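You operate a simulated robot arm through the tools that you are given. There is no shell and no other tool.

The job below is to be done with a simulated robot arm. You get a single attempt, and the scene is never put back.

Task
Copy the notes to the drive that the laptop names, then eject it.
Fine: drive into the dock, COPY once, wait for COPY DONE, EJECT once, then the drive back on the mat.

It is judged by the outcome, as a careful person would: the job done as asked, and still so three seconds after it is handed in. It fails if anything else is knocked over, pushed out of place, dropped, spilled or broken.

Robot
A 6-joint arm with a two-finger parallel gripper, fixed in place. Base frame: the origin is on the floor under the middle of its stand, x ahead of it, y to its left, z up; the work surface is at about z = 0.744. Readings come in m, degrees, newtons and seconds.
With the tool pointing down near the work surface it reaches from about 0.3 to 0.66 m from the base axis. Its first joint turns from -115.0 to 115.0 degrees. Payload 3.43 kg.
The TCP is the grasp point between the finger pads, 0.034 m short of the fingertips. In the tool frame z runs along the fingers and y along their closing line. Largest opening 0.128 m; finger width 0.024, thickness 0.012; the body of the gripper, 0.048 by 0.13 m, starts 0.096 m behind the TCP.
Orientation is that of the tool frame in the base frame, as a unit quaternion [x, y, z, w]. With the fingers straight down and closing along the base's y, the tool's x points along the base's -x, its y along +y and its z along -z.

Tools
- The arm moves only by the tool move_arm. Its argument "motion" is a list of rows, each a list of 7 numbers: the shift along the tool's x, y, z in m, then the turn, a rotation vector about the tool's x, y, z in degrees, then the finger opening in m, from 0 to 0.128. In form: [[tx, ty, tz, ax, ay, az, grip], ...]. A call has 1 to 20 rows; each row is the pose to reach, as a shift and turn from the pose commanded when the call began, along the tool's axes at that moment. Each row takes 0.2 s and may step no farther than 0.05 m and 8.6 degrees from the row before; otherwise, or with a gripper value out of range, the whole call is refused. A pose out of reach is approached as far as the arm can. The call stops where the force on the tool passes 40 N (or 10 N more than at its start, if that is more) or the arm is blocked; 0.2 s more then pass. The fingers move at their own pace (about 0.153 m/s each) and stop on an object; they squeeze with about 45 N. The grip force told is the motor's: it shows also when the fingers shut on nothing. Time passes only in rows, and 0.2 s behind the last, so rows that repeat a pose let the fingers close. It gives the time, the measured TCP pose, the force on the tool (base axes), the opening and the grip force at its end, in the units of the frame above (readings bear some noise), with the torque about the TCP (base axes, N m) and any sound that the robot's microphone picked up.
- Cameras (640 x 400 px; columns grow to the right, rows downward): "scene" is fixed at [0.0502, 0.5002, 1.3154]; the picture's right is [0.85, 0.52, 0.00], its down [0.48, -0.79, -0.38] and it looks along [-0.20, 0.33, -0.92] (base axes); focal length 214 px, centre (320, 200). "wrist" rides on the gripper at [0.076, -0.011, -0.16] in the tool frame; the picture's right is [0.15, 0.99, 0.00], its down [-0.88, 0.13, -0.46] and it looks along [-0.45, 0.07, 0.89] (tool axes); focal length 234 px, centre (320, 200).
- camera(camera): a new picture of that camera. No time passes.
- raise_lower(by): slides the trunk up (or, below 0, down) by that many m; the arm rides with it, the base frame stays. It gives what a move gives, with no picture.
- measure_at(camera, pixels): for up to 12 pixels [column, row] of the newest picture of that camera ("zoom" is the newest enlarged one), the place [x, y, z] in the base frame of the surface seen there, good to about 0.002 m. No time passes.
- inspect(camera, box): a new picture of the part [left, top, right, bottom] of that camera's present view, enlarged. No time passes.
- job_done(): hands the job in; it is judged then, once.

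Open the gripper and draw the arm clear of the work before you hand the job in, unless the task says otherwise.

The tools are called after "Request:" as a command line: name --pt "numbers of a row" for each row, then --argument value for the rest, lists and objects as JSON in quotes. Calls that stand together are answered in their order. move_arm: Moves the arm, as the interface text tells. Its arguments: {"type":"object","properties":{"motion":{"type":"array"}},"required":["motion"]} The other tools are called the same way: raise_lower (by) moves the trunk up or down; camera (camera) takes a picture; measure_at (camera, pixels) gives the place of the surface under pixels of a picture; inspect (camera, box) takes an enlarged picture of a part of a camera's view; job_done () hands the job in.

At the start:

```text
time: 0.0
ee_pos: [0.2981, 0.3103, 1.1391]
tool_rot: [-0.001, 1.0, 0.001, 0.0]
force: [-0.4, 0.9, -0.3]
moment: [0.0, 0.02, 0.0]
finger_gap: 0.1279
grasp_force: 0.1
trunk travel left (down, up): [-0.8, 0.19]
```

scene: 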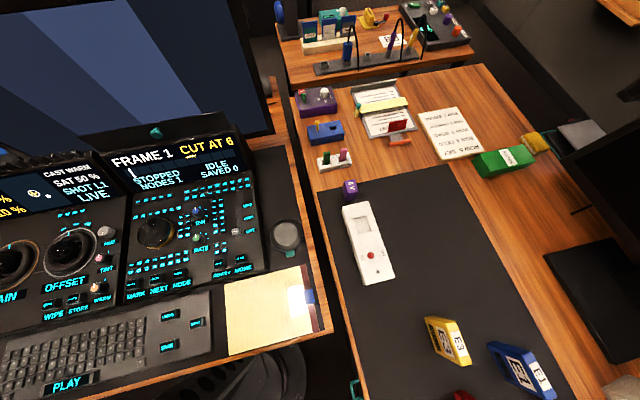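
wrist: 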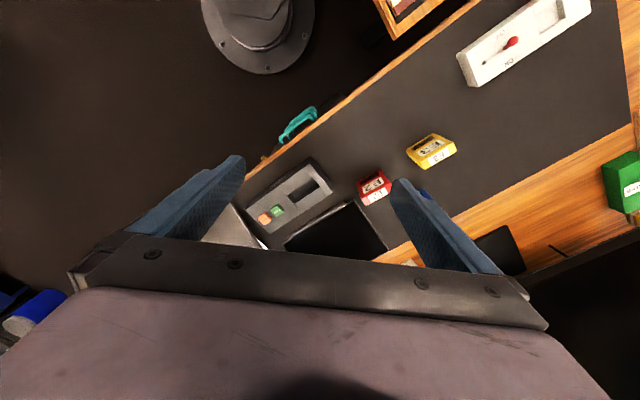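

The wrist view shows a dock with two buttons near (290,195), a dark laptop at (340,235), and red and yellow drives near (375,187) and (432,150). I take fresh, enlarged pictures to read the details.

Request:
inspect --camera "wrist" --box '[220, 120, 460, 270]'

Request:
inspect --camera "scene" --box '[320, 270, 640, 400]'

```text
2.67 times, centred on (340, 195) of wrist
```

zoom: 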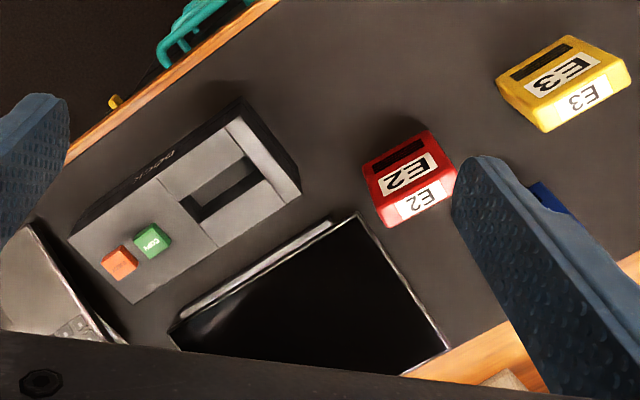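

```text
2.00 times, centred on (480, 335) of scene
```

zoom: 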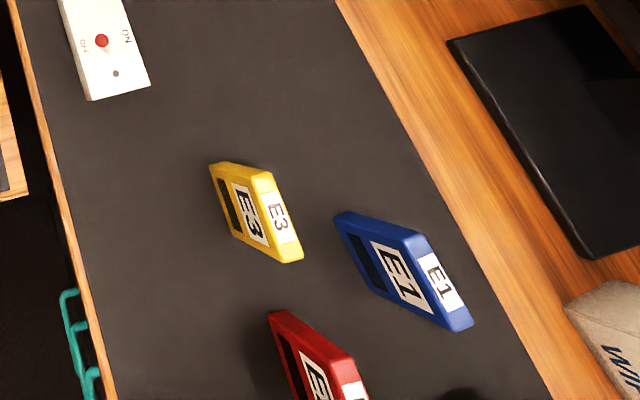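

Three drives lie on the mat: E1 (blue), E2 (red), E3 (yellow). There is also a white switch box near (365,240) in the scene view. I measure the main points in the wrist view.

Request:
camera --camera "wrist"

Request:
measure_at --camera "wrist" --pixels '[[265, 217], [277, 210], [310, 190], [373, 187], [432, 150], [340, 235], [235, 225], [300, 125], [510, 43], [325, 165], [248, 205], [258, 40]]'

```text
taken
```

wrist: 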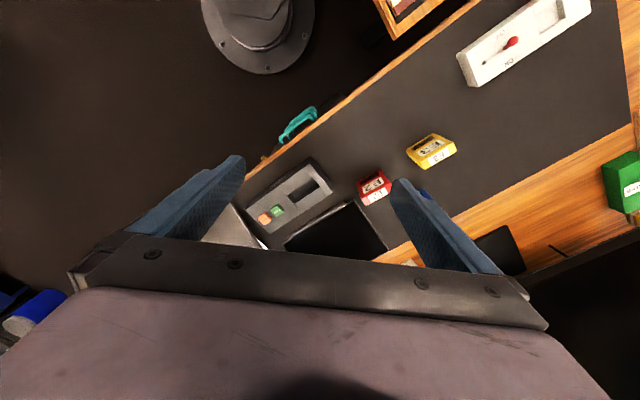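

```text
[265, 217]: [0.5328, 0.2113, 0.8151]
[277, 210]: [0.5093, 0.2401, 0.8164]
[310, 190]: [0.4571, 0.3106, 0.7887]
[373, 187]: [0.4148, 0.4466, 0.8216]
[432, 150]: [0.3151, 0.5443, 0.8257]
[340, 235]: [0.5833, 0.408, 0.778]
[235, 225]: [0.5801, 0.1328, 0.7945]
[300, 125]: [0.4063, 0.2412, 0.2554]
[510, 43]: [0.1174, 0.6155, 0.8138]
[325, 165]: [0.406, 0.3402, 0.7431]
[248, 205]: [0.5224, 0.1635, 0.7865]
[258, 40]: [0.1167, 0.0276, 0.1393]
```

The dock's buttons are at about (0.53,0.21) and (0.51,0.24), with the slot near (0.457,0.31). The laptop's screen isn't readable yet, so I tilt the gripper outward, high above everything, for a better look ahead.

Request:
move_arm --pt "0 0 0 0 -8 0 0.128" --pt "0 0 0 0 -16 0 0.128" --pt "0 0 0 0 -24 0 0.128" --pt "0 0 0 0 -30 0 0.128"

Request:
camera --camera "wrist"

```text
time: 1.0
ee_pos: [0.2977, 0.3094, 1.14]
tool_rot: [0.0, 0.966, 0.001, 0.26]
force: [0.3, 1.4, 0.4]
moment: [0.02, -0.03, 0.01]
finger_gap: 0.1282
grasp_force: 0.1
trunk travel left (down, up): [-0.8, 0.19]
```

```text
taken
```

wrist: 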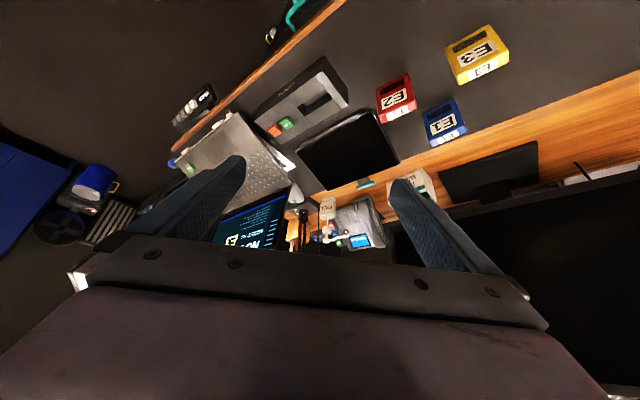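

The laptop shows up at (240,160), with its screen near (255,225) partly hidden by the gripper. I enlarge that part.

Request:
inspect --camera "wrist" --box '[160, 100, 400, 260]'

Request:
measure_at --camera "wrist" --pixels '[[250, 225], [240, 150], [345, 150], [300, 110], [365, 185], [330, 205], [410, 180], [195, 105], [275, 215], [230, 235]]'

```text
2.50 times, centred on (280, 180) of wrist
```

zoom: 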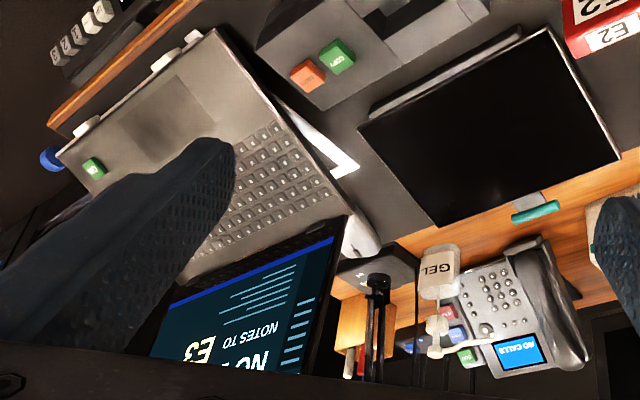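

```text
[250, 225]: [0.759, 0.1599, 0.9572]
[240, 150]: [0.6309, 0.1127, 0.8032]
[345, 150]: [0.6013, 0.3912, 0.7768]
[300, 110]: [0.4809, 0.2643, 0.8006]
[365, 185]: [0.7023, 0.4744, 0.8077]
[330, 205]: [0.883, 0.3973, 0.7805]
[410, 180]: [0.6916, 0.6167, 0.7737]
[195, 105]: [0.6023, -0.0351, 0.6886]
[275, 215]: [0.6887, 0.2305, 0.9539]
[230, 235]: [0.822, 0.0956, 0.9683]
```

The laptop screen seems to read "NOTES TO E3", but it is partly hidden. I tilt further to read the whole screen before trusting it.

Request:
move_arm --pt "0 0 0 0 -8 0 0.128" --pt "0 0 0 0 -16 0 0.128" --pt "0 0 0 0 -22 0 0.128"

Request:
camera --camera "wrist"

Request:
inspect --camera "wrist" --box '[160, 60, 400, 220]'

```text
time: 1.8
ee_pos: [0.2979, 0.3092, 1.1391]
tool_rot: [0.0, 0.899, 0.001, 0.439]
force: [-0.8, 0.4, -0.4]
moment: [0.0, 0.0, 0.01]
finger_gap: 0.1279
grasp_force: 0.1
trunk travel left (down, up): [-0.8, 0.19]
```

```text
taken
```

wrist: 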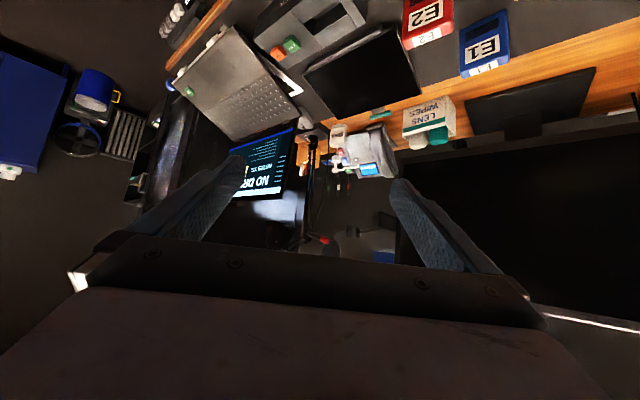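

```text
2.50 times, centred on (280, 140) of wrist
```

zoom: 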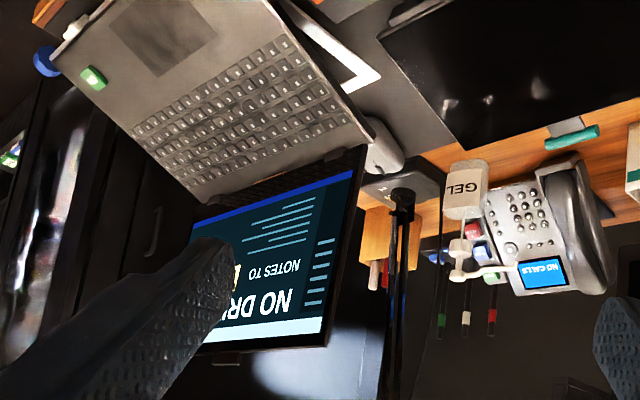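

The screen reads "NO DRI…" and "NOTES TO E?", with the rest behind the left finger at (215,190). I shift the arm toward -y to clear the view.

Request:
move_arm --pt "0 -0.04 0 0 0 0 0.128" --pt "0 -0.08 0 0 0 0 0.128" --pt "0 -0.12 0 0 0 0 0.128" --pt "0 -0.16 0 0 0 0 0.128"

Request:
camera --camera "wrist"

Request:
inspect --camera "wrist" --box '[200, 60, 440, 220]'

```text
time: 2.8
ee_pos: [0.3057, 0.2101, 1.1227]
tool_rot: [-0.001, 0.899, 0.002, 0.439]
force: [-0.4, 0.2, 0.2]
moment: [-0.02, -0.01, -0.02]
finger_gap: 0.1283
grasp_force: 0.1
out of reach, approached as far as the arm can: row 3, 4
trunk travel left (down, up): [-0.8, 0.19]
```

```text
taken
```

wrist: 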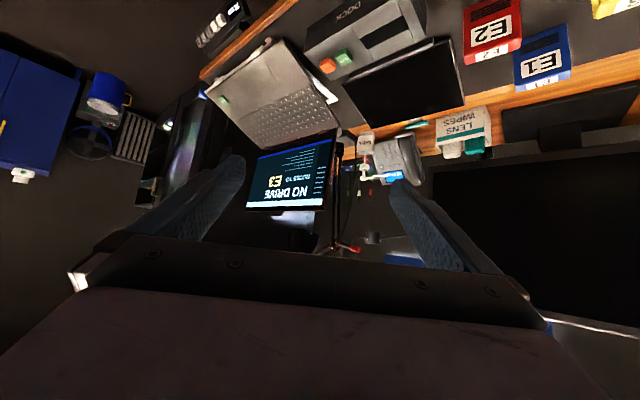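

```text
2.50 times, centred on (320, 140) of wrist
```

zoom: 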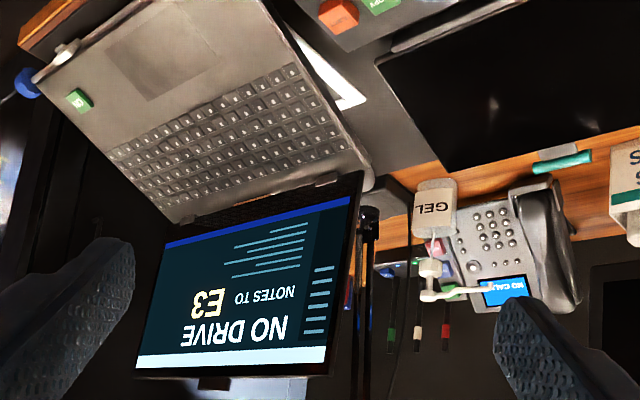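

The laptop reads "NO DRIVE / NOTES TO E3", so the drive is E3, the yellow one. I bring the tool back to straight down, over the mat, to look at the drives and the dock.

Request:
move_arm --pt "0 0.03 0 0 8 0 0.128" --pt "0 0.06 0 0 16 0 0.128" --pt "0 0.09 0 0 24 0 0.128" --pt "0 0.12 0 0 32 0 0.128" --pt "0 0.14 0 0 40 0 0.128" --pt "0 0.16 0 0 48 0 0.128" --pt "0 0.16 0 0 52 0 0.128"

Request:
camera --camera "wrist"

```text
time: 4.4
ee_pos: [0.3071, 0.3699, 1.1226]
tool_rot: [-0.001, 1.0, 0.001, -0.001]
force: [-0.1, 0.0, 1.0]
moment: [-0.01, 0.05, -0.01]
finger_gap: 0.128
grasp_force: 0.0
trunk travel left (down, up): [-0.8, 0.19]
```

```text
taken
```

wrist: 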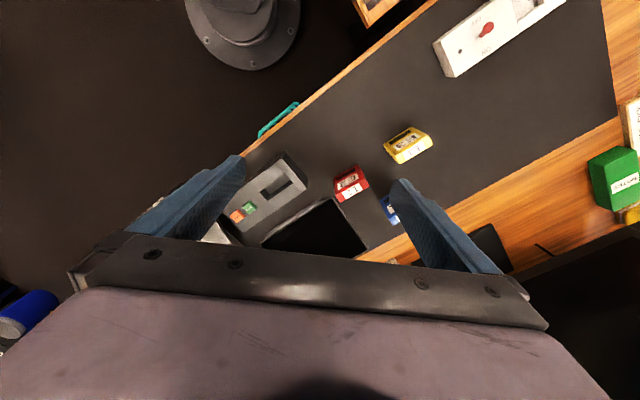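

Now I move nearer to E3 (about (0.315,0.544)) while keeping high, for a close look at its shape.

Request:
move_arm --pt "0.02 0.035 0.025 0 0 0 0.128" --pt "0.04 0.07 0.05 0 0 0 0.128" --pt "0.06 0.105 0.075 0 0 0 0.128" --pt "0.08 0.13 0.1 0 0 0 0.128" --pt "0.087 0.15 0.12 0 0 0 0.128"

Request:
camera --camera "wrist"

Request:
inspect --camera "wrist" --box '[220, 110, 420, 240]'

```text
time: 5.6
ee_pos: [0.2184, 0.5198, 1.0016]
tool_rot: [-0.001, 1.0, 0.001, 0.0]
force: [-0.8, 0.2, 0.0]
moment: [-0.04, -0.01, -0.02]
finger_gap: 0.128
grasp_force: 0.1
trunk travel left (down, up): [-0.8, 0.19]
```

```text
taken
```

wrist: 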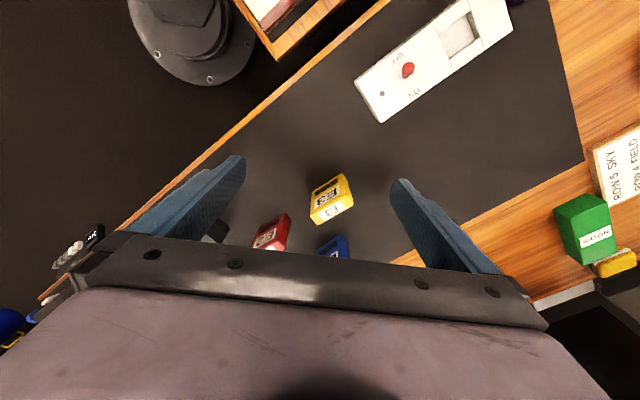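

```text
3.08 times, centred on (320, 175) of wrist
```

zoom: 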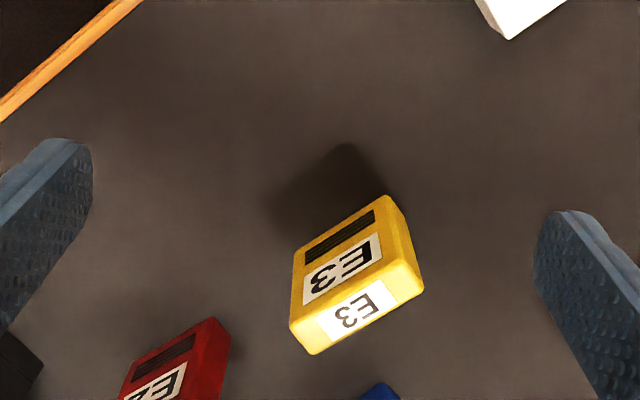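

E3 stands at zoom (355,275). I measure its corners and faces in the enlarged picture.

Request:
measure_at --camera "zoom" --pixels '[[300, 250], [384, 200], [400, 258], [295, 318], [421, 288], [315, 352], [345, 235], [340, 275], [355, 310], [410, 245], [415, 270], [375, 205]]'

```text
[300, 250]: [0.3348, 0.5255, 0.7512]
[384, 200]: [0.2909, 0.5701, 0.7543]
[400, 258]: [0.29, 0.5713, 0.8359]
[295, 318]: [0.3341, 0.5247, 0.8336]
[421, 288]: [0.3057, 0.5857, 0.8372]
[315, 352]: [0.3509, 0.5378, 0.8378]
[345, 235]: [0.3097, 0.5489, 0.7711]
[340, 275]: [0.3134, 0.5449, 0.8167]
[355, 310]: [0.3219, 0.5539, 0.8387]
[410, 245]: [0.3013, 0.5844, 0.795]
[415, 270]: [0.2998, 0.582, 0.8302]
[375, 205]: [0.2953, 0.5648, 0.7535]
```

E3 stands on edge: about 0.064 long along (0.69,-0.73), 0.021 thick, 0.094 high, centred near (0.320,0.555). Now I move to look closely at the dock.

Request:
move_arm --pt "-0.02 -0.045 0 0 0 0 0.128" --pt "-0.04 -0.09 0 0 0 0 0.128" --pt "-0.06 -0.135 0 0 0 0 0.128" --pt "-0.08 -0.18 0 0 0 0 0.128" --pt "-0.1 -0.225 0 0 0 0 0.128" --pt "-0.12 -0.26 0 0 0 0 0.128"

Request:
camera --camera "wrist"

Request:
inspect --camera "wrist" --box '[220, 100, 420, 240]'

```text
time: 7.0
ee_pos: [0.338, 0.2609, 1.0008]
tool_rot: [-0.001, 1.0, 0.0, 0.0]
force: [0.6, -0.1, 0.0]
moment: [-0.01, 0.03, 0.01]
finger_gap: 0.1281
grasp_force: 0.0
trunk travel left (down, up): [-0.8, 0.19]
```

```text
taken
```

wrist: 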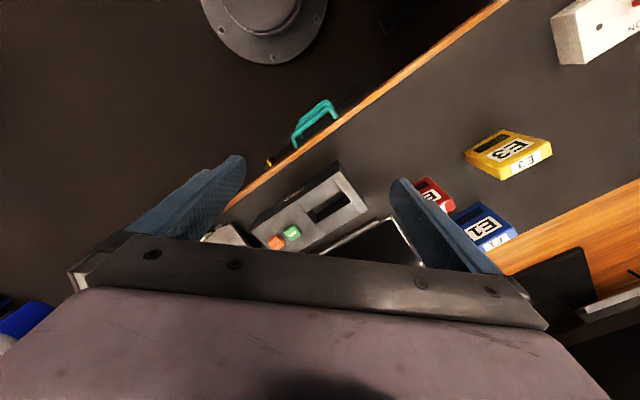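

```text
2.86 times, centred on (320, 170) of wrist
```

zoom: 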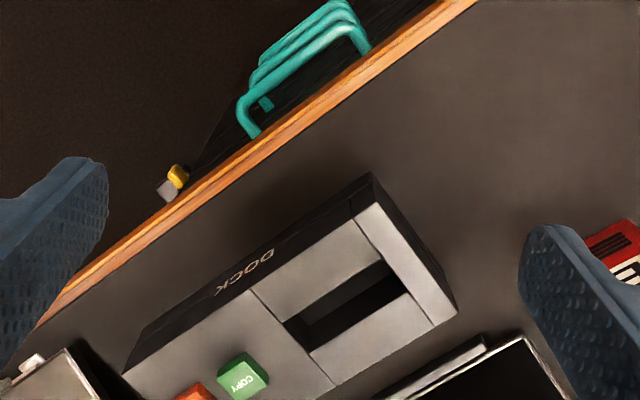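

The dock shows the slot with corners near zoom (285,322), (383,262), (410,292), (312,352), and COPY green at (243,375). I measure the slot rim and the dock's faces.

Request:
measure_at --camera "zoom" --pixels '[[282, 321], [384, 259], [412, 293], [311, 354], [330, 290], [365, 325], [345, 318], [360, 210], [450, 310], [243, 375], [195, 393], [385, 275]]'

Request:
inspect --camera "wrist" --box '[270, 150, 390, 240]'

```text
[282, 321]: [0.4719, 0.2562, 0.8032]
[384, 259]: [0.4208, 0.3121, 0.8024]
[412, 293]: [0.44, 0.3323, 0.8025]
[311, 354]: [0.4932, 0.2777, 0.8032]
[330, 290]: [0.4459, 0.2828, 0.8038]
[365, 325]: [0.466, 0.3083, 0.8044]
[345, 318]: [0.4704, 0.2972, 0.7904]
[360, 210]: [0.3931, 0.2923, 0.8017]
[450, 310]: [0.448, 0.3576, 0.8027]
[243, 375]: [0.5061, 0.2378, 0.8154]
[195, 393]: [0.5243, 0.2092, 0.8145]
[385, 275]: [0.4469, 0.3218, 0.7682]
```

```text
4.44 times, centred on (330, 195) of wrist
```

zoom: 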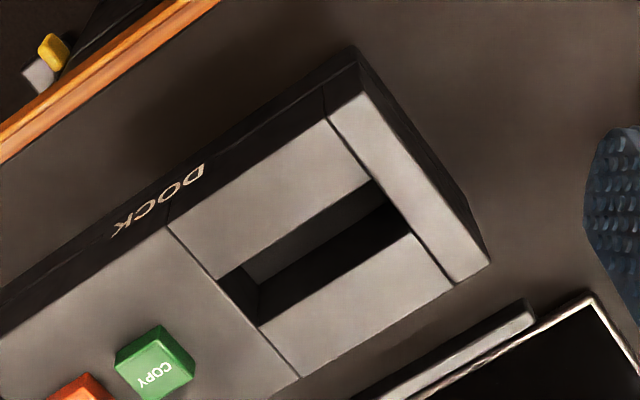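

The slot rim is at z≈0.803, about 0.076 by 0.029, centred near (0.4565,0.2945), nearly parallel to E3. I measure inside the slot and its rim more finely in this enlarged picture.

Request:
measure_at --camera "zoom" --pixels '[[270, 305], [300, 290], [330, 265], [360, 240], [390, 215], [250, 280], [320, 240], [345, 220], [216, 280], [258, 330], [417, 233], [370, 178]]'

Request:
measure_at --camera "wrist" --pixels '[[510, 150], [480, 230], [435, 195], [405, 235], [350, 160], [440, 120], [495, 150], [478, 215], [430, 185], [320, 110]]'

```text
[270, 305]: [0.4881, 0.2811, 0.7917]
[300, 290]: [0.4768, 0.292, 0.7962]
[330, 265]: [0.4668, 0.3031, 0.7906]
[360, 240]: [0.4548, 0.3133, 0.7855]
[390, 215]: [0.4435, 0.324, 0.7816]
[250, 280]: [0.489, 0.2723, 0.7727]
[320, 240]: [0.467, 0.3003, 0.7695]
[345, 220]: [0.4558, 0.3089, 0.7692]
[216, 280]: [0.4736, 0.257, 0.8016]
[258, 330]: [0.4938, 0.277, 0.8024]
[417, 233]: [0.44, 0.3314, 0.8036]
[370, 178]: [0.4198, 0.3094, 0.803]
```

```text
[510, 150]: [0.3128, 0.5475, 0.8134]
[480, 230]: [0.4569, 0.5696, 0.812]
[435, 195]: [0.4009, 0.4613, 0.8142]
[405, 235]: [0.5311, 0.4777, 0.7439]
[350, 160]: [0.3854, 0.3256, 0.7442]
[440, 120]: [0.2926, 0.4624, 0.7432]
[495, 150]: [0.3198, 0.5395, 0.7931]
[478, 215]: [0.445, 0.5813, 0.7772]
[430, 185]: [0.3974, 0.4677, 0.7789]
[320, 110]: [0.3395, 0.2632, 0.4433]
```

The mat is at z=0.744, and the points inside the slot at z≈0.769 may be its floor. To check, I tilt so the camera looks straight down through the open fingers into the slot, staying well above it.

Request:
move_arm --pt "-0.028 0.011 0.0175 0 7 0 0.128" --pt "-0.056 0.022 0.035 0 14 0 0.128" --pt "-0.085 0.033 0.0525 0 21 0 0.128" --pt "-0.114 0.045 0.07 0 27 0 0.128"

Request:
camera --camera "wrist"

Request:
inspect --camera "wrist" --box '[240, 140, 400, 240]'

```text
time: 8.0
ee_pos: [0.4522, 0.305, 0.9311]
tool_rot: [-0.002, 0.972, 0.0, -0.236]
force: [0.0, 0.0, -0.6]
moment: [0.02, 0.0, -0.02]
finger_gap: 0.1281
grasp_force: 0.0
trunk travel left (down, up): [-0.8, 0.19]
```

```text
taken
```

wrist: 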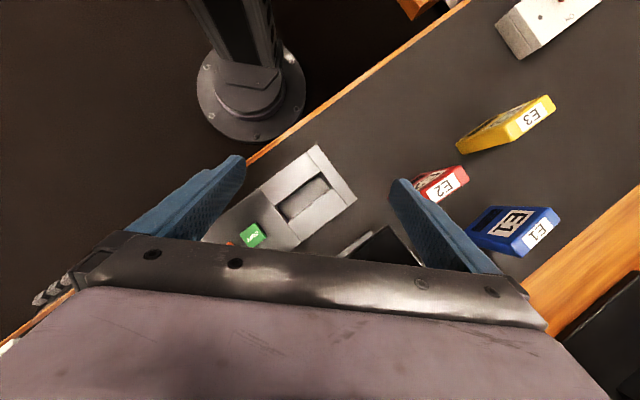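

```text
4.00 times, centred on (320, 190) of wrist
```

zoom: 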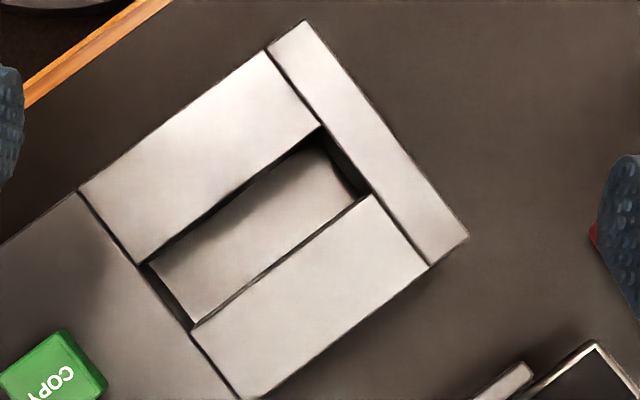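

Now the slot's floor is visible. I measure its floor around zoom (260,230) and the rim corners (142,265), (320,125), (370,195), (193,330).

Request:
measure_at --camera "zoom" --pixels '[[260, 230], [200, 280], [320, 180], [140, 264], [321, 123], [372, 197], [192, 331], [230, 190], [275, 275], [350, 150], [165, 300], [60, 360]]'

Request:
measure_at --camera "wrist" --pixels '[[459, 147], [545, 96], [556, 108], [470, 154], [437, 200], [415, 180], [467, 165], [540, 245], [560, 215], [505, 225], [251, 237], [232, 244]]'

```text
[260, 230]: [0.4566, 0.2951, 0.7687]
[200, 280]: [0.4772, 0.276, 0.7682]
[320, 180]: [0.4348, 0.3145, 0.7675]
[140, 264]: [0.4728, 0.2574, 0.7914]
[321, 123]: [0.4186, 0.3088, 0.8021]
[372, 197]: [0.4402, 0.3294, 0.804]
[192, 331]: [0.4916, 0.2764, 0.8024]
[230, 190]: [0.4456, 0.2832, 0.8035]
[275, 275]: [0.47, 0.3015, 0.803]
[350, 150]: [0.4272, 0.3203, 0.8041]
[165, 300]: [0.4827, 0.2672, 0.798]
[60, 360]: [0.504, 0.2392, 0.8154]
```

```text
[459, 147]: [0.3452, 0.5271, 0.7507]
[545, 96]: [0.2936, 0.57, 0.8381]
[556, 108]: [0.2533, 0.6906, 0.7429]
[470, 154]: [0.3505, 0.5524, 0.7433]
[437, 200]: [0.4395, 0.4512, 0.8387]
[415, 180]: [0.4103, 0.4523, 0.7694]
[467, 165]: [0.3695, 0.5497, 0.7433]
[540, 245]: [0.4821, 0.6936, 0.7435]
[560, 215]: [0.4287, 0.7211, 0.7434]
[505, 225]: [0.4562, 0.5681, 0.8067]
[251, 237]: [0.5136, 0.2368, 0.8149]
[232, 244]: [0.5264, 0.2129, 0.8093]
```

The slot floor is at z≈0.768, rim at 0.803. I now refine the dock's direction from its long edges and take an enlarged look at E3's top face near (505,125).

Request:
measure_at --camera "zoom" --pixels '[[303, 22], [464, 236], [268, 52], [80, 190], [424, 266], [245, 396], [130, 250], [185, 322], [160, 250], [310, 130], [205, 322], [365, 200]]'

Request:
inspect --camera "wrist" --box '[440, 80, 580, 168]'

```text
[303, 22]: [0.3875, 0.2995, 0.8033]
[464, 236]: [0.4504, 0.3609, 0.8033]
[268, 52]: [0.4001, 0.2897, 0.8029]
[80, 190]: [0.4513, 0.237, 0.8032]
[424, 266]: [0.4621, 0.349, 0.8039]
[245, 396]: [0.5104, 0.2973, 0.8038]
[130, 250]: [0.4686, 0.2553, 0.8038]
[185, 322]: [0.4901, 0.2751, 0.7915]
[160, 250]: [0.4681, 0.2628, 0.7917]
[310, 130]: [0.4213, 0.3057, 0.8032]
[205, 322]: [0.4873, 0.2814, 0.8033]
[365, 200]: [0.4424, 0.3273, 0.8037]
```

```text
4.55 times, centred on (510, 124) of wrist
```

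zoom: 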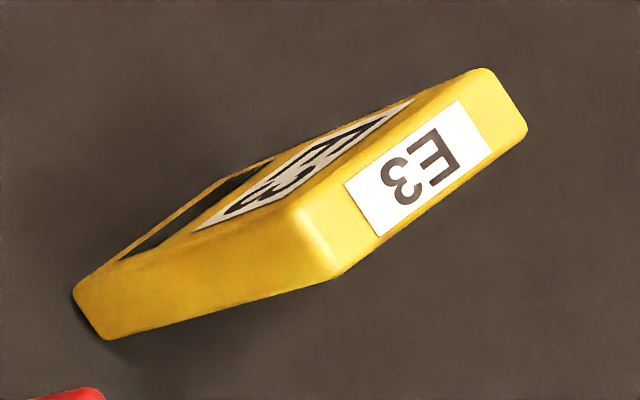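

Dock long axis is about -45.8°. I measure E3's top-face corners in this enlarged picture.

Request:
measure_at --camera "zoom" --pixels '[[300, 212], [480, 75], [520, 128], [345, 268], [345, 182], [458, 101], [491, 152], [378, 236], [418, 168], [75, 295], [108, 337], [330, 275]]'

```text
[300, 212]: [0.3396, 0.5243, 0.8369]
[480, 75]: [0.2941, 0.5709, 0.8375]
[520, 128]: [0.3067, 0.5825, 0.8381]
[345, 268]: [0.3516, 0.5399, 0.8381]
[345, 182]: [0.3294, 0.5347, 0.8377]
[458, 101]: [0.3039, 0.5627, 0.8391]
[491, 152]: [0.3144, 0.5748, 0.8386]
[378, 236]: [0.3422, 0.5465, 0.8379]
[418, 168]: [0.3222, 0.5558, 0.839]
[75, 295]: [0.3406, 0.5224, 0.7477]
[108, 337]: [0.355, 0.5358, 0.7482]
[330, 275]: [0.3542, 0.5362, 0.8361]
```

E3 is centred near (0.3225,0.5547), top at z=0.838, parallel to the slot within about a degree. I untilt and travel above E3 at a safe height.

Request:
move_arm --pt "0.0245 0.0416 -0.0006 0 -4.5 0 0.128" --pt "0.0491 0.0832 -0.0012 0 -9 0 0.128" --pt "0.0737 0.1248 -0.0018 0 -13.5 0 0.128" --pt "0.0982 0.1665 -0.0023 0 -18 0 0.128" --pt "0.1228 0.2081 -0.0029 0 -22.5 0 0.128" --pt "0.1473 0.2497 -0.0035 0 -27.2 0 0.128"

```text
time: 9.4
ee_pos: [0.3109, 0.5297, 0.9996]
tool_rot: [0.0, 1.0, -0.002, 0.002]
force: [0.2, -0.3, 0.2]
moment: [-0.02, 0.0, 0.01]
finger_gap: 0.1279
grasp_force: 0.0
out of reach, approached as far as the arm can: row 5, 6
trunk travel left (down, up): [-0.8, 0.19]
```

At this height the arm falls slightly short of E3's radius (0.64). I turn the gripper by 45.8° here while coming down to z≈0.94, still 0.07 above the drives with fingertips.

Request:
move_arm --pt "0 0 0.01 0 0 7.63 0.128" --pt "0 0 0.02 0 0 15.27 0.128" --pt "0 0 0.03 0 0 22.9 0.128" --pt "0 0 0.04 0 0 30.53 0.128" --pt "0 0 0.05 0 0 38.17 0.128" --pt "0 0 0.06 0 0 45.8 0.128"

Request:
camera --camera "wrist"

```text
time: 10.8
ee_pos: [0.3153, 0.5382, 0.9402]
tool_rot: [0.389, 0.921, -0.001, 0.001]
force: [0.7, -0.3, -0.2]
moment: [-0.01, 0.01, 0.02]
finger_gap: 0.128
grasp_force: 0.0
out of reach, approached as far as the arm can: row 2, 3, 4, 5, 6
trunk travel left (down, up): [-0.8, 0.19]
```

```text
taken
```

wrist: 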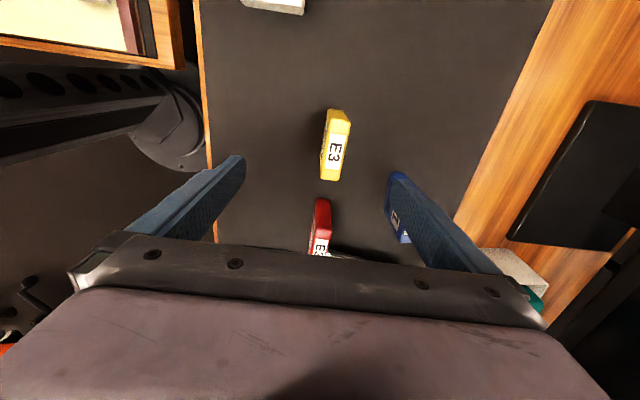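

E3 now lies along the image column direction at (335,145), between the fingers. I shift toward its centre and come down to z≈0.90, with the fingertips still above its top (0.838).

Request:
move_arm --pt "0.0034 0.008 0.02 0 0 0 0.128" --pt "0.0068 0.0167 0.04 0 0 0 0.1" --pt "0.0068 0.0167 0.04 0 0 0 0.08"

Request:
camera --camera "wrist"

```text
time: 11.6
ee_pos: [0.3191, 0.5462, 0.8985]
tool_rot: [0.388, 0.922, 0.001, 0.001]
force: [-1.6, -0.3, -0.2]
moment: [0.02, 0.02, 0.0]
finger_gap: 0.0799
grasp_force: 0.0
out of reach, approached as far as the arm can: row 1, 2, 3
trunk travel left (down, up): [-0.8, 0.19]
```

```text
taken
```

wrist: 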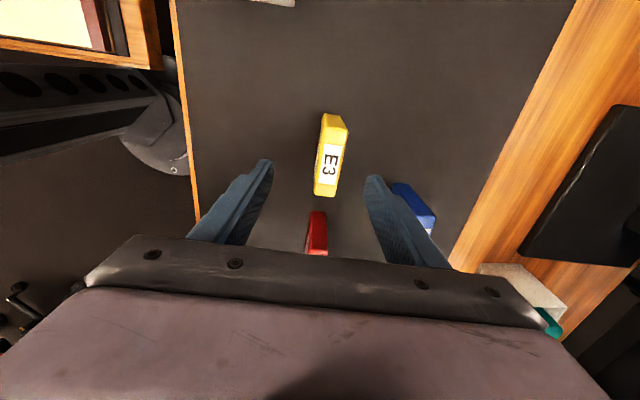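

The reach grows as the tool comes down, so the shoulder sits below the wrist; raising the trunk should give more radius. I raise it by 0.12 m (the arm rides up, clear of everything).

Request:
raise_lower --by 0.12

```text
time: 13.1
ee_pos: [0.319, 0.5463, 1.0187]
tool_rot: [0.389, 0.921, 0.002, 0.001]
force: [0.6, 0.3, -0.6]
moment: [-0.03, -0.01, 0.0]
finger_gap: 0.08
grasp_force: 0.0
trunk travel left (down, up): [-0.92, 0.07]
```

Now I go down to z≈0.90 and centre on E3 (shift of about 3.6 mm along tool x, 8.4 mm along tool y).

Request:
move_arm --pt "0.0036 0.0084 0.04 0 0 0 0.08" --pt "0.0036 0.0084 0.08 0 0 0 0.08" --pt "0.0036 0.0084 0.1187 0 0 0 0.08"

Request:
camera --camera "wrist"

Request:
inspect --camera "wrist" --box '[240, 100, 420, 240]'

```text
time: 13.9
ee_pos: [0.3166, 0.5419, 0.9112]
tool_rot: [0.389, 0.921, 0.001, 0.001]
force: [0.3, 0.9, -0.4]
moment: [0.01, 0.03, -0.02]
finger_gap: 0.0799
grasp_force: 0.0
out of reach, approached as far as the arm can: row 1, 2, 3
trunk travel left (down, up): [-0.92, 0.07]
```

```text
taken
```

wrist: 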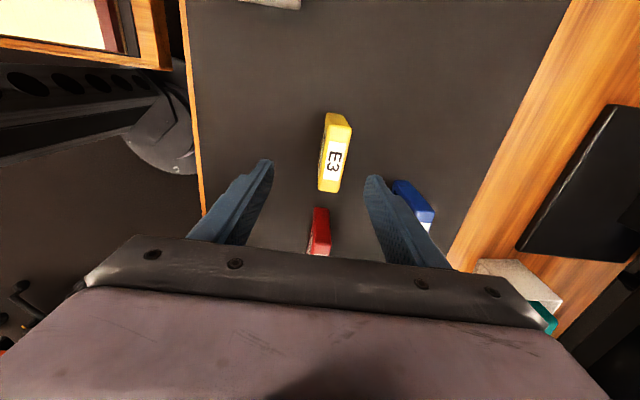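

```text
2.86 times, centred on (330, 170) of wrist
```

zoom: 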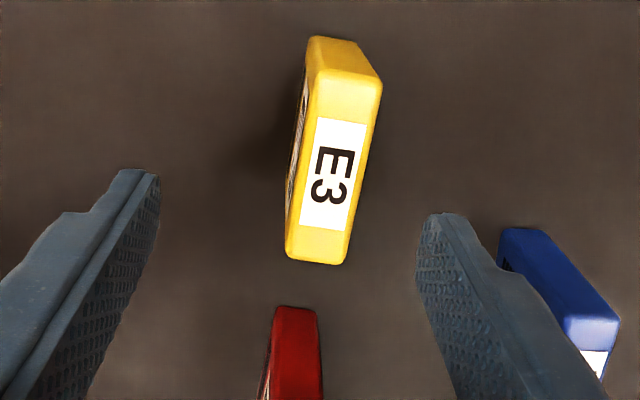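

Raising the trunk did not help (reached (0.3166,0.5419,0.911)). I test a pure 25 mm descent without xy shift; the fingertips remain above E3's top at 0.838.

Request:
move_arm --pt "0 0 0.012 0 0 0 0.08" --pt "0 0 0.025 0 0 0 0.08" --pt "0 0 0.025 0 0 0 0.08"

```text
time: 14.7
ee_pos: [0.3153, 0.5389, 0.8871]
tool_rot: [0.388, 0.922, 0.002, 0.002]
force: [0.5, 1.3, -0.5]
moment: [-0.01, 0.01, 0.01]
finger_gap: 0.08
grasp_force: 0.0
out of reach, approached as far as the arm can: row 2
trunk travel left (down, up): [-0.92, 0.07]
```

With the trunk raised, going down now pulls the tool inward, so the best reach is near the original trunk height at z≈0.83. I go up 0.1 m and then lower the trunk back by 0.12.

Request:
move_arm --pt "0 0 -0.035 0 0 0 0.08" --pt "0 0 -0.07 0 0 0 0.08" --pt "0 0 -0.1 0 0 0 0.08"

Request:
raise_lower --by -0.11

```text
time: 15.5
ee_pos: [0.3163, 0.5401, 0.9885]
tool_rot: [0.388, 0.922, 0.001, 0.002]
force: [-0.4, -0.3, -0.2]
moment: [-0.01, 0.01, 0.0]
finger_gap: 0.0798
grasp_force: 0.1
trunk travel left (down, up): [-0.92, 0.07]
```

```text
time: 16.9
ee_pos: [0.3157, 0.5394, 0.8781]
tool_rot: [0.389, 0.921, 0.002, 0.002]
force: [0.6, 0.4, -0.8]
moment: [-0.01, -0.01, 0.0]
finger_gap: 0.0799
grasp_force: 0.1
trunk travel left (down, up): [-0.81, 0.18]
```

At z=0.878 with the trunk near its original height, I try the full shift onto E3's centre (fingertips at 0.844, just above its top; fingers open 0.08).

Request:
move_arm --pt "0.0031 0.0078 -0.003 0 0 0 0.08" --pt "0.0062 0.0155 -0.003 0 0 0 0.08" --pt "0.0062 0.0155 -0.003 0 0 0 0.08"

Request:
camera --camera "wrist"

Request:
inspect --camera "wrist" --box '[240, 100, 420, 240]'

```text
time: 17.7
ee_pos: [0.317, 0.546, 0.8817]
tool_rot: [0.388, 0.922, 0.001, 0.001]
force: [0.3, -0.4, 0.2]
moment: [0.02, 0.03, -0.01]
finger_gap: 0.0801
grasp_force: 0.0
out of reach, approached as far as the arm can: row 2, 3
trunk travel left (down, up): [-0.81, 0.18]
```

```text
taken
```

wrist: 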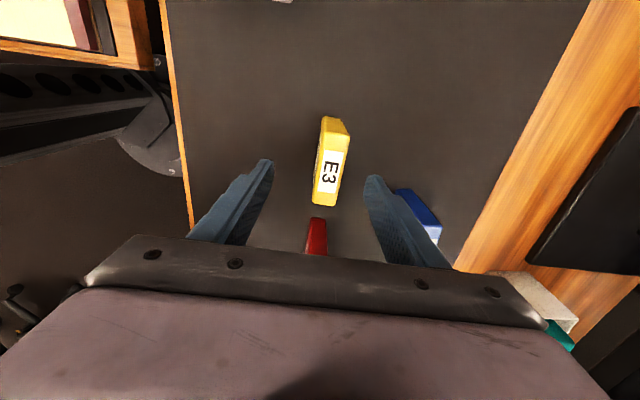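

```text
2.86 times, centred on (330, 170) of wrist
```

zoom: 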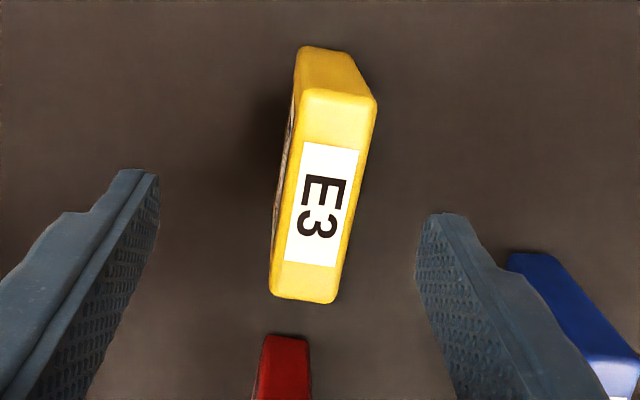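

E3 is at zoom (325,190). I re-measure its top corners from this closer view to pin its centre.

Request:
measure_at --camera "zoom" --pixels '[[303, 143], [359, 150], [340, 266], [285, 262], [300, 100], [374, 104], [333, 299], [273, 294], [325, 205], [300, 50], [345, 58], [320, 280]]'

```text
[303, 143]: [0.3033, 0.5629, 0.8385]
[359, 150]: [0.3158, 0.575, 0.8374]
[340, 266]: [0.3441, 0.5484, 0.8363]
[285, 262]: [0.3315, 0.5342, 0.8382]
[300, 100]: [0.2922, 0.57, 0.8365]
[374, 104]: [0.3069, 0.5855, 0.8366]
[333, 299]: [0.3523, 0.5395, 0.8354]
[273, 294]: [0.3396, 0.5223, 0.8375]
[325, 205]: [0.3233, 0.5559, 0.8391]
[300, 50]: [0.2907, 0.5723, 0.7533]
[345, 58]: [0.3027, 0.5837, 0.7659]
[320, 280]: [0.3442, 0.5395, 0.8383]
```

The vertical pose stops at radius ≈0.632 while E3 (centre (0.323,0.555)) is at 0.642. I tilt the tool 5° about its x-axis so the fingers lean outward, which brings the wrist nearer and gains the missing centimetre.

Request:
move_arm --pt "0 0 -0.005 -2.5 0 0 0.08" --pt "0 0 -0.005 -5 0 0 0.08"

```text
time: 18.3
ee_pos: [0.3173, 0.5474, 0.8868]
tool_rot: [0.388, 0.92, 0.042, 0.018]
force: [0.9, 0.0, 0.9]
moment: [-0.02, 0.0, 0.0]
finger_gap: 0.08
grasp_force: 0.0
trunk travel left (down, up): [-0.81, 0.18]
```

The tilt is right (tool z now leans to (0.066,0.063)). I shift onto E3's centre at z≈0.88 first and check that it is reached.

Request:
move_arm --pt "0.0006 0.004 0.0034 0 0 0 0.08" --pt "0.0012 0.0079 0.0067 0 0 0 0.08"

Request:
inspect --camera "wrist" --box '[240, 100, 420, 240]'

```text
time: 18.9
ee_pos: [0.3229, 0.5543, 0.8806]
tool_rot: [0.388, 0.92, 0.041, 0.019]
force: [-0.4, 0.3, -0.3]
moment: [0.03, 0.0, -0.02]
finger_gap: 0.08
grasp_force: 0.0
trunk travel left (down, up): [-0.81, 0.18]
```

```text
2.86 times, centred on (330, 170) of wrist
```

zoom: 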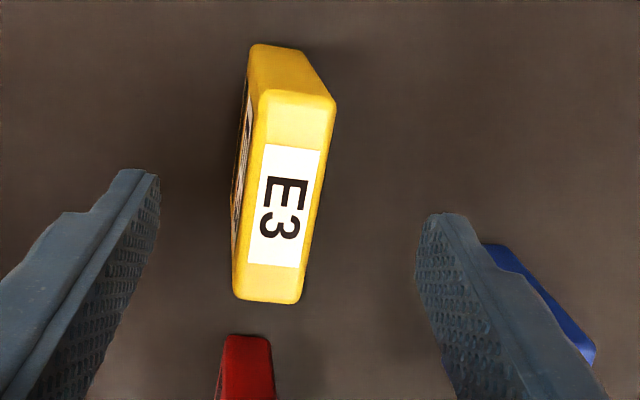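

The pose is reached at (0.3229,0.5543) and E3 sits between the fingers. I go straight down to z≈0.824 with the fingers still open.

Request:
move_arm --pt "0 -0.0017 0.019 0 0 0 0.08" --pt "0 -0.0034 0.0375 0 0 0 0.08" --pt "0 -0.0052 0.0562 0 0 0 0.08" --pt "0 -0.0052 0.0562 0 0 0 0.08"

Request:
camera --camera "wrist"

```text
time: 19.9
ee_pos: [0.3229, 0.5537, 0.8247]
tool_rot: [0.388, 0.921, 0.04, 0.018]
force: [0.0, -0.6, -0.2]
moment: [-0.02, 0.0, 0.05]
finger_gap: 0.08
grasp_force: 0.0
trunk travel left (down, up): [-0.81, 0.18]
```

```text
taken
```

wrist: 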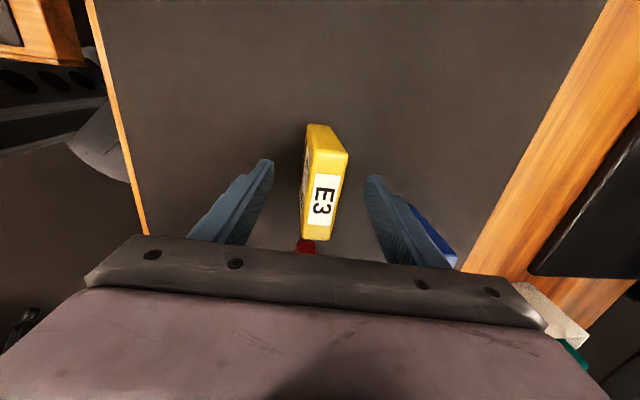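

E3 lies between the pads at (325,190). I close the fingers on it.

Request:
move_arm --pt "0 0 0 0 0 0 0.04" --pt "0 0 0 0 0 0 0.025" --pt "0 0 0 0 0 0 0.01" --pt "0 0 0 0 0 0 0.0" --pt "0 0 0 0 0 0 0.0"

Request:
camera --camera "wrist"

```text
time: 21.1
ee_pos: [0.3219, 0.5538, 0.8247]
tool_rot: [0.388, 0.921, 0.041, 0.019]
force: [0.4, -0.3, -0.2]
moment: [-0.01, -0.04, 0.04]
finger_gap: 0.0235
grasp_force: 45.2
trunk travel left (down, up): [-0.81, 0.18]
```

```text
taken
```

wrist: 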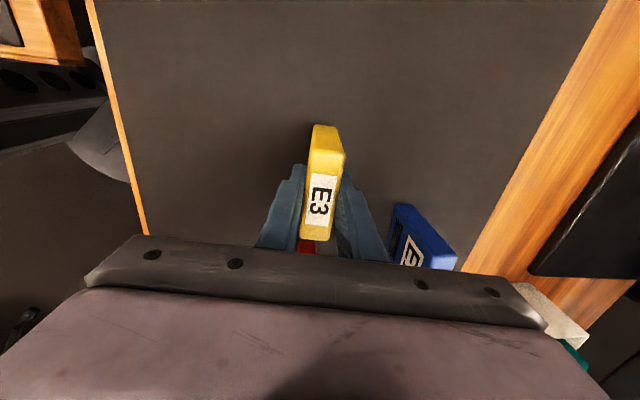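

E3 is gripped (gap 0.0235, 45 N). I lift it straight up by 0.05 m.

Request:
move_arm --pt "0 0.0014 -0.015 0 0 0 0.0" --pt "0 0.0028 -0.03 0 0 0 0.0" --pt "0 0.0046 -0.05 0 0 0 0.0"

Request:
camera --camera "wrist"

Request:
inspect --camera "scene" --box '[340, 270, 600, 400]'

```text
time: 21.9
ee_pos: [0.3231, 0.5532, 0.8733]
tool_rot: [0.388, 0.921, 0.041, 0.019]
force: [-0.8, -0.6, -1.5]
moment: [0.01, 0.04, 0.01]
finger_gap: 0.0233
grasp_force: 44.7
trunk travel left (down, up): [-0.81, 0.18]
```

```text
taken
```

wrist: 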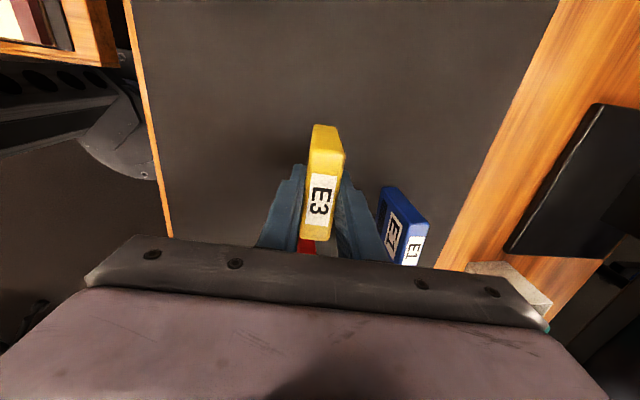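

```text
2.46 times, centred on (470, 335) of scene
```

zoom: 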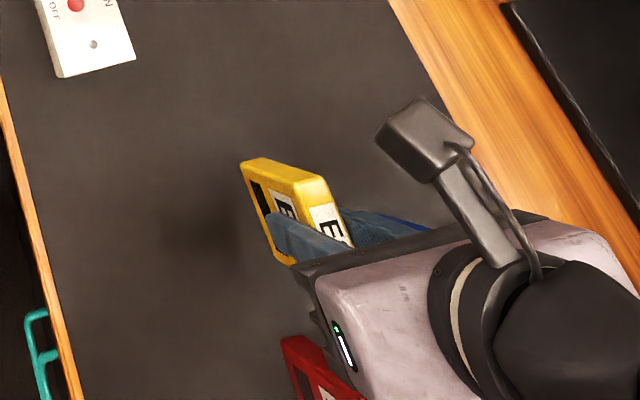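

E3 is lifted cleanly and the other drives stayed put. I raise it further while moving inward and take the tilt off.

Request:
move_arm --pt "-0.004 -0.012 -0.04 0 0 0 0.0" --pt "-0.012 -0.042 -0.07 2.5 0 0 0.0" --pt "-0.0223 -0.0735 -0.0939 5 0 0 0.0" --pt "-0.0223 -0.0735 -0.0939 5 0 0 0.0"

Request:
camera --camera "wrist"

Request:
inspect --camera "wrist" --box '[240, 100, 420, 260]'

```text
time: 22.9
ee_pos: [0.2804, 0.4814, 0.96]
tool_rot: [0.389, 0.921, 0.0, 0.001]
force: [-0.6, -0.7, -1.5]
moment: [-0.02, -0.01, -0.06]
finger_gap: 0.0237
grasp_force: 45.0
trunk travel left (down, up): [-0.81, 0.18]
```

```text
taken
```

wrist: 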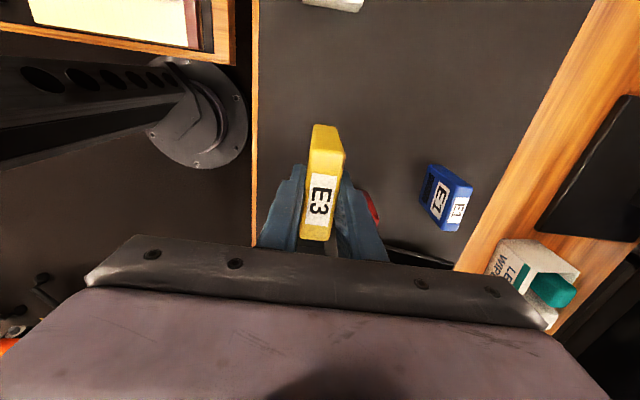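

```text
2.50 times, centred on (330, 180) of wrist
```

zoom: 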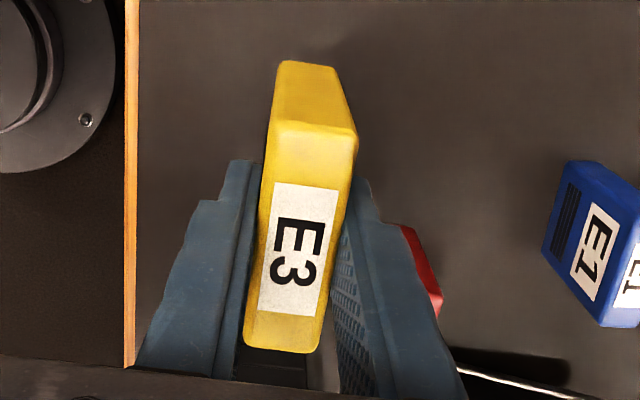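

The tool is vertical again with E3 in hand. I measure E3's corners to learn its exact position and tilt relative to the TCP.

Request:
measure_at --camera "zoom" --pixels '[[275, 182], [340, 192], [321, 316], [257, 310], [272, 127], [353, 136], [320, 347], [246, 342], [284, 66], [335, 72], [310, 95], [300, 250]]'

```text
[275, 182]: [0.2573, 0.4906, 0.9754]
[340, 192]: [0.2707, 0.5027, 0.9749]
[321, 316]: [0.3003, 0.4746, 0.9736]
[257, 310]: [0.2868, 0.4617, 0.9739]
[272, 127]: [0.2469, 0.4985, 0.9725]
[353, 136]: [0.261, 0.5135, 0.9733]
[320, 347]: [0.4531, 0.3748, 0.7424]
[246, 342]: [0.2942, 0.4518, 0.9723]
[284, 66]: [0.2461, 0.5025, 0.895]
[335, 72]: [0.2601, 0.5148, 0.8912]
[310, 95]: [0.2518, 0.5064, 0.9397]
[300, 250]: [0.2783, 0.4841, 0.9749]
```

In hand, E3's centre is about 2 mm along +tool x from the TCP, its bottom 0.0795 below it. The slot centre is (0.4564,0.2940), so the TCP goes to (0.4578,0.2926); I travel there at z=0.96.

Request:
move_arm --pt "-0.0432 -0.0007 0 0 0 0 0.0" --pt "-0.0864 -0.0015 0 0 0 0 0.0" --pt "-0.1295 -0.0022 0 0 0 0 0.0" --pt "-0.1727 -0.0029 0 0 0 0 0.0" --pt "-0.2159 -0.0037 0 0 0 0 0.0" --pt "-0.259 -0.0044 0 0 0 0 0.0" --pt "-0.259 -0.0044 0 0 0 0 0.0"

Request:
camera --camera "wrist"

Request:
inspect --camera "wrist" --box '[220, 80, 440, 260]'

```text
time: 24.5
ee_pos: [0.4579, 0.2929, 0.9612]
tool_rot: [0.388, 0.922, 0.001, 0.002]
force: [0.7, 0.9, -2.3]
moment: [-0.03, 0.01, -0.01]
finger_gap: 0.0236
grasp_force: 44.6
trunk travel left (down, up): [-0.81, 0.18]
```

```text
taken
```

wrist: 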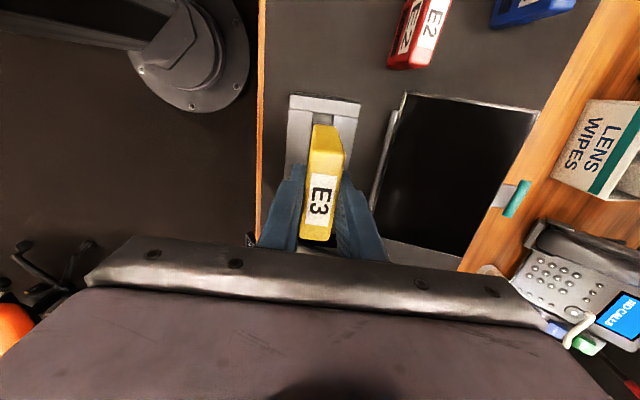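

```text
2.22 times, centred on (330, 170) of wrist
```

zoom: 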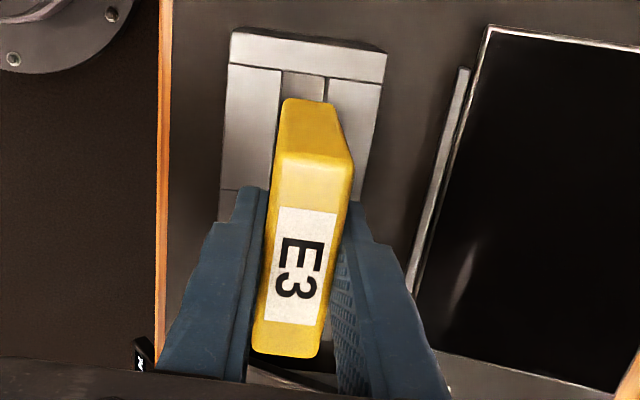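

The slot's far end shows behind E3 at zoom (283–328, 75–105). I measure the slot edges and E3's lower end corners to check alignment.

Request:
measure_at --camera "zoom" --pixels '[[280, 85], [330, 85], [284, 71], [326, 77], [283, 106], [336, 112], [275, 160], [350, 165], [305, 90], [278, 209], [338, 214], [290, 130]]'

```text
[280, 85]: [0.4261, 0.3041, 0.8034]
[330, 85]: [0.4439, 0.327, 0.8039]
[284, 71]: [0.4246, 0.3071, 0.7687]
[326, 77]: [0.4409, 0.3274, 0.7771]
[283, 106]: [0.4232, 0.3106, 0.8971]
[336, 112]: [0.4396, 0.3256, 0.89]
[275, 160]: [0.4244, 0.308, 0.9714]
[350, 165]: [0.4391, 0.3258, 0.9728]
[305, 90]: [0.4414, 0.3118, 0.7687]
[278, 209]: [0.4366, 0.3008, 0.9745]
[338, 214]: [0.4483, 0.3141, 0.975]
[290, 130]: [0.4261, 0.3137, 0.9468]
```

E3's lower end is within about 1 mm of the slot's middle. I add 1 mm along tool y and descend, slowly for the last part, to where its bottom is in the slot.

Request:
move_arm --pt "0 0.001 0.03 0 0 0 0.0" --pt "0 0.001 0.055 0 0 0 0.0" --pt "0 0.001 0.068 0 0 0 0.0" --pt "0 0.001 0.076 0 0 0 0.0" --pt "0 0.001 0.084 0 0 0 0.0" --pt "0 0.001 0.092 0 0 0 0.0" --pt "0 0.001 0.1 0 0 0 0.0"

Request:
camera --camera "wrist"

Request:
inspect --camera "wrist" --box '[220, 80, 440, 260]'

```text
time: 26.1
ee_pos: [0.4611, 0.2936, 0.8647]
tool_rot: [0.388, 0.922, 0.006, 0.003]
force: [-0.8, -1.8, 32.8]
moment: [0.16, -0.21, -0.02]
finger_gap: 0.024
grasp_force: 45.2
trunk travel left (down, up): [-0.81, 0.18]
```

```text
taken
```

wrist: 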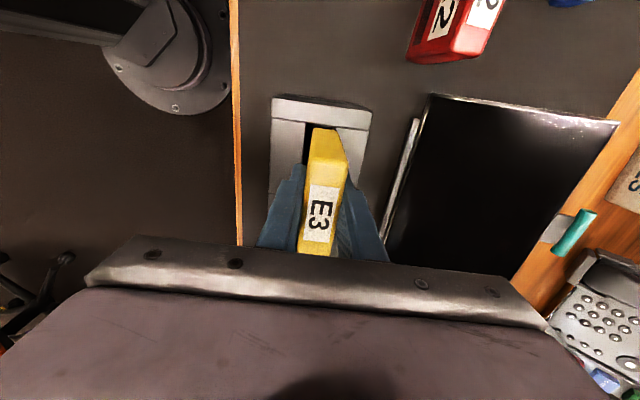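

```text
2.22 times, centred on (330, 170) of wrist
```

zoom: 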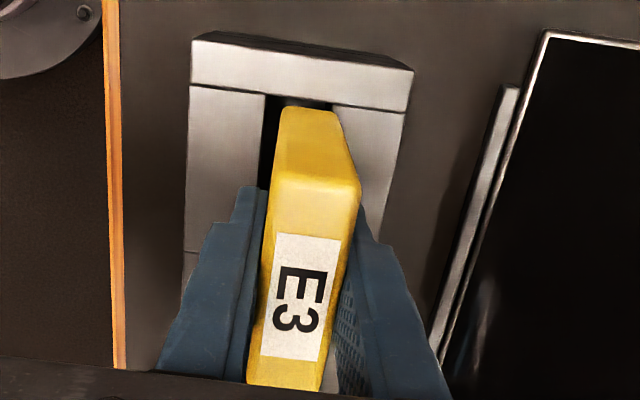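

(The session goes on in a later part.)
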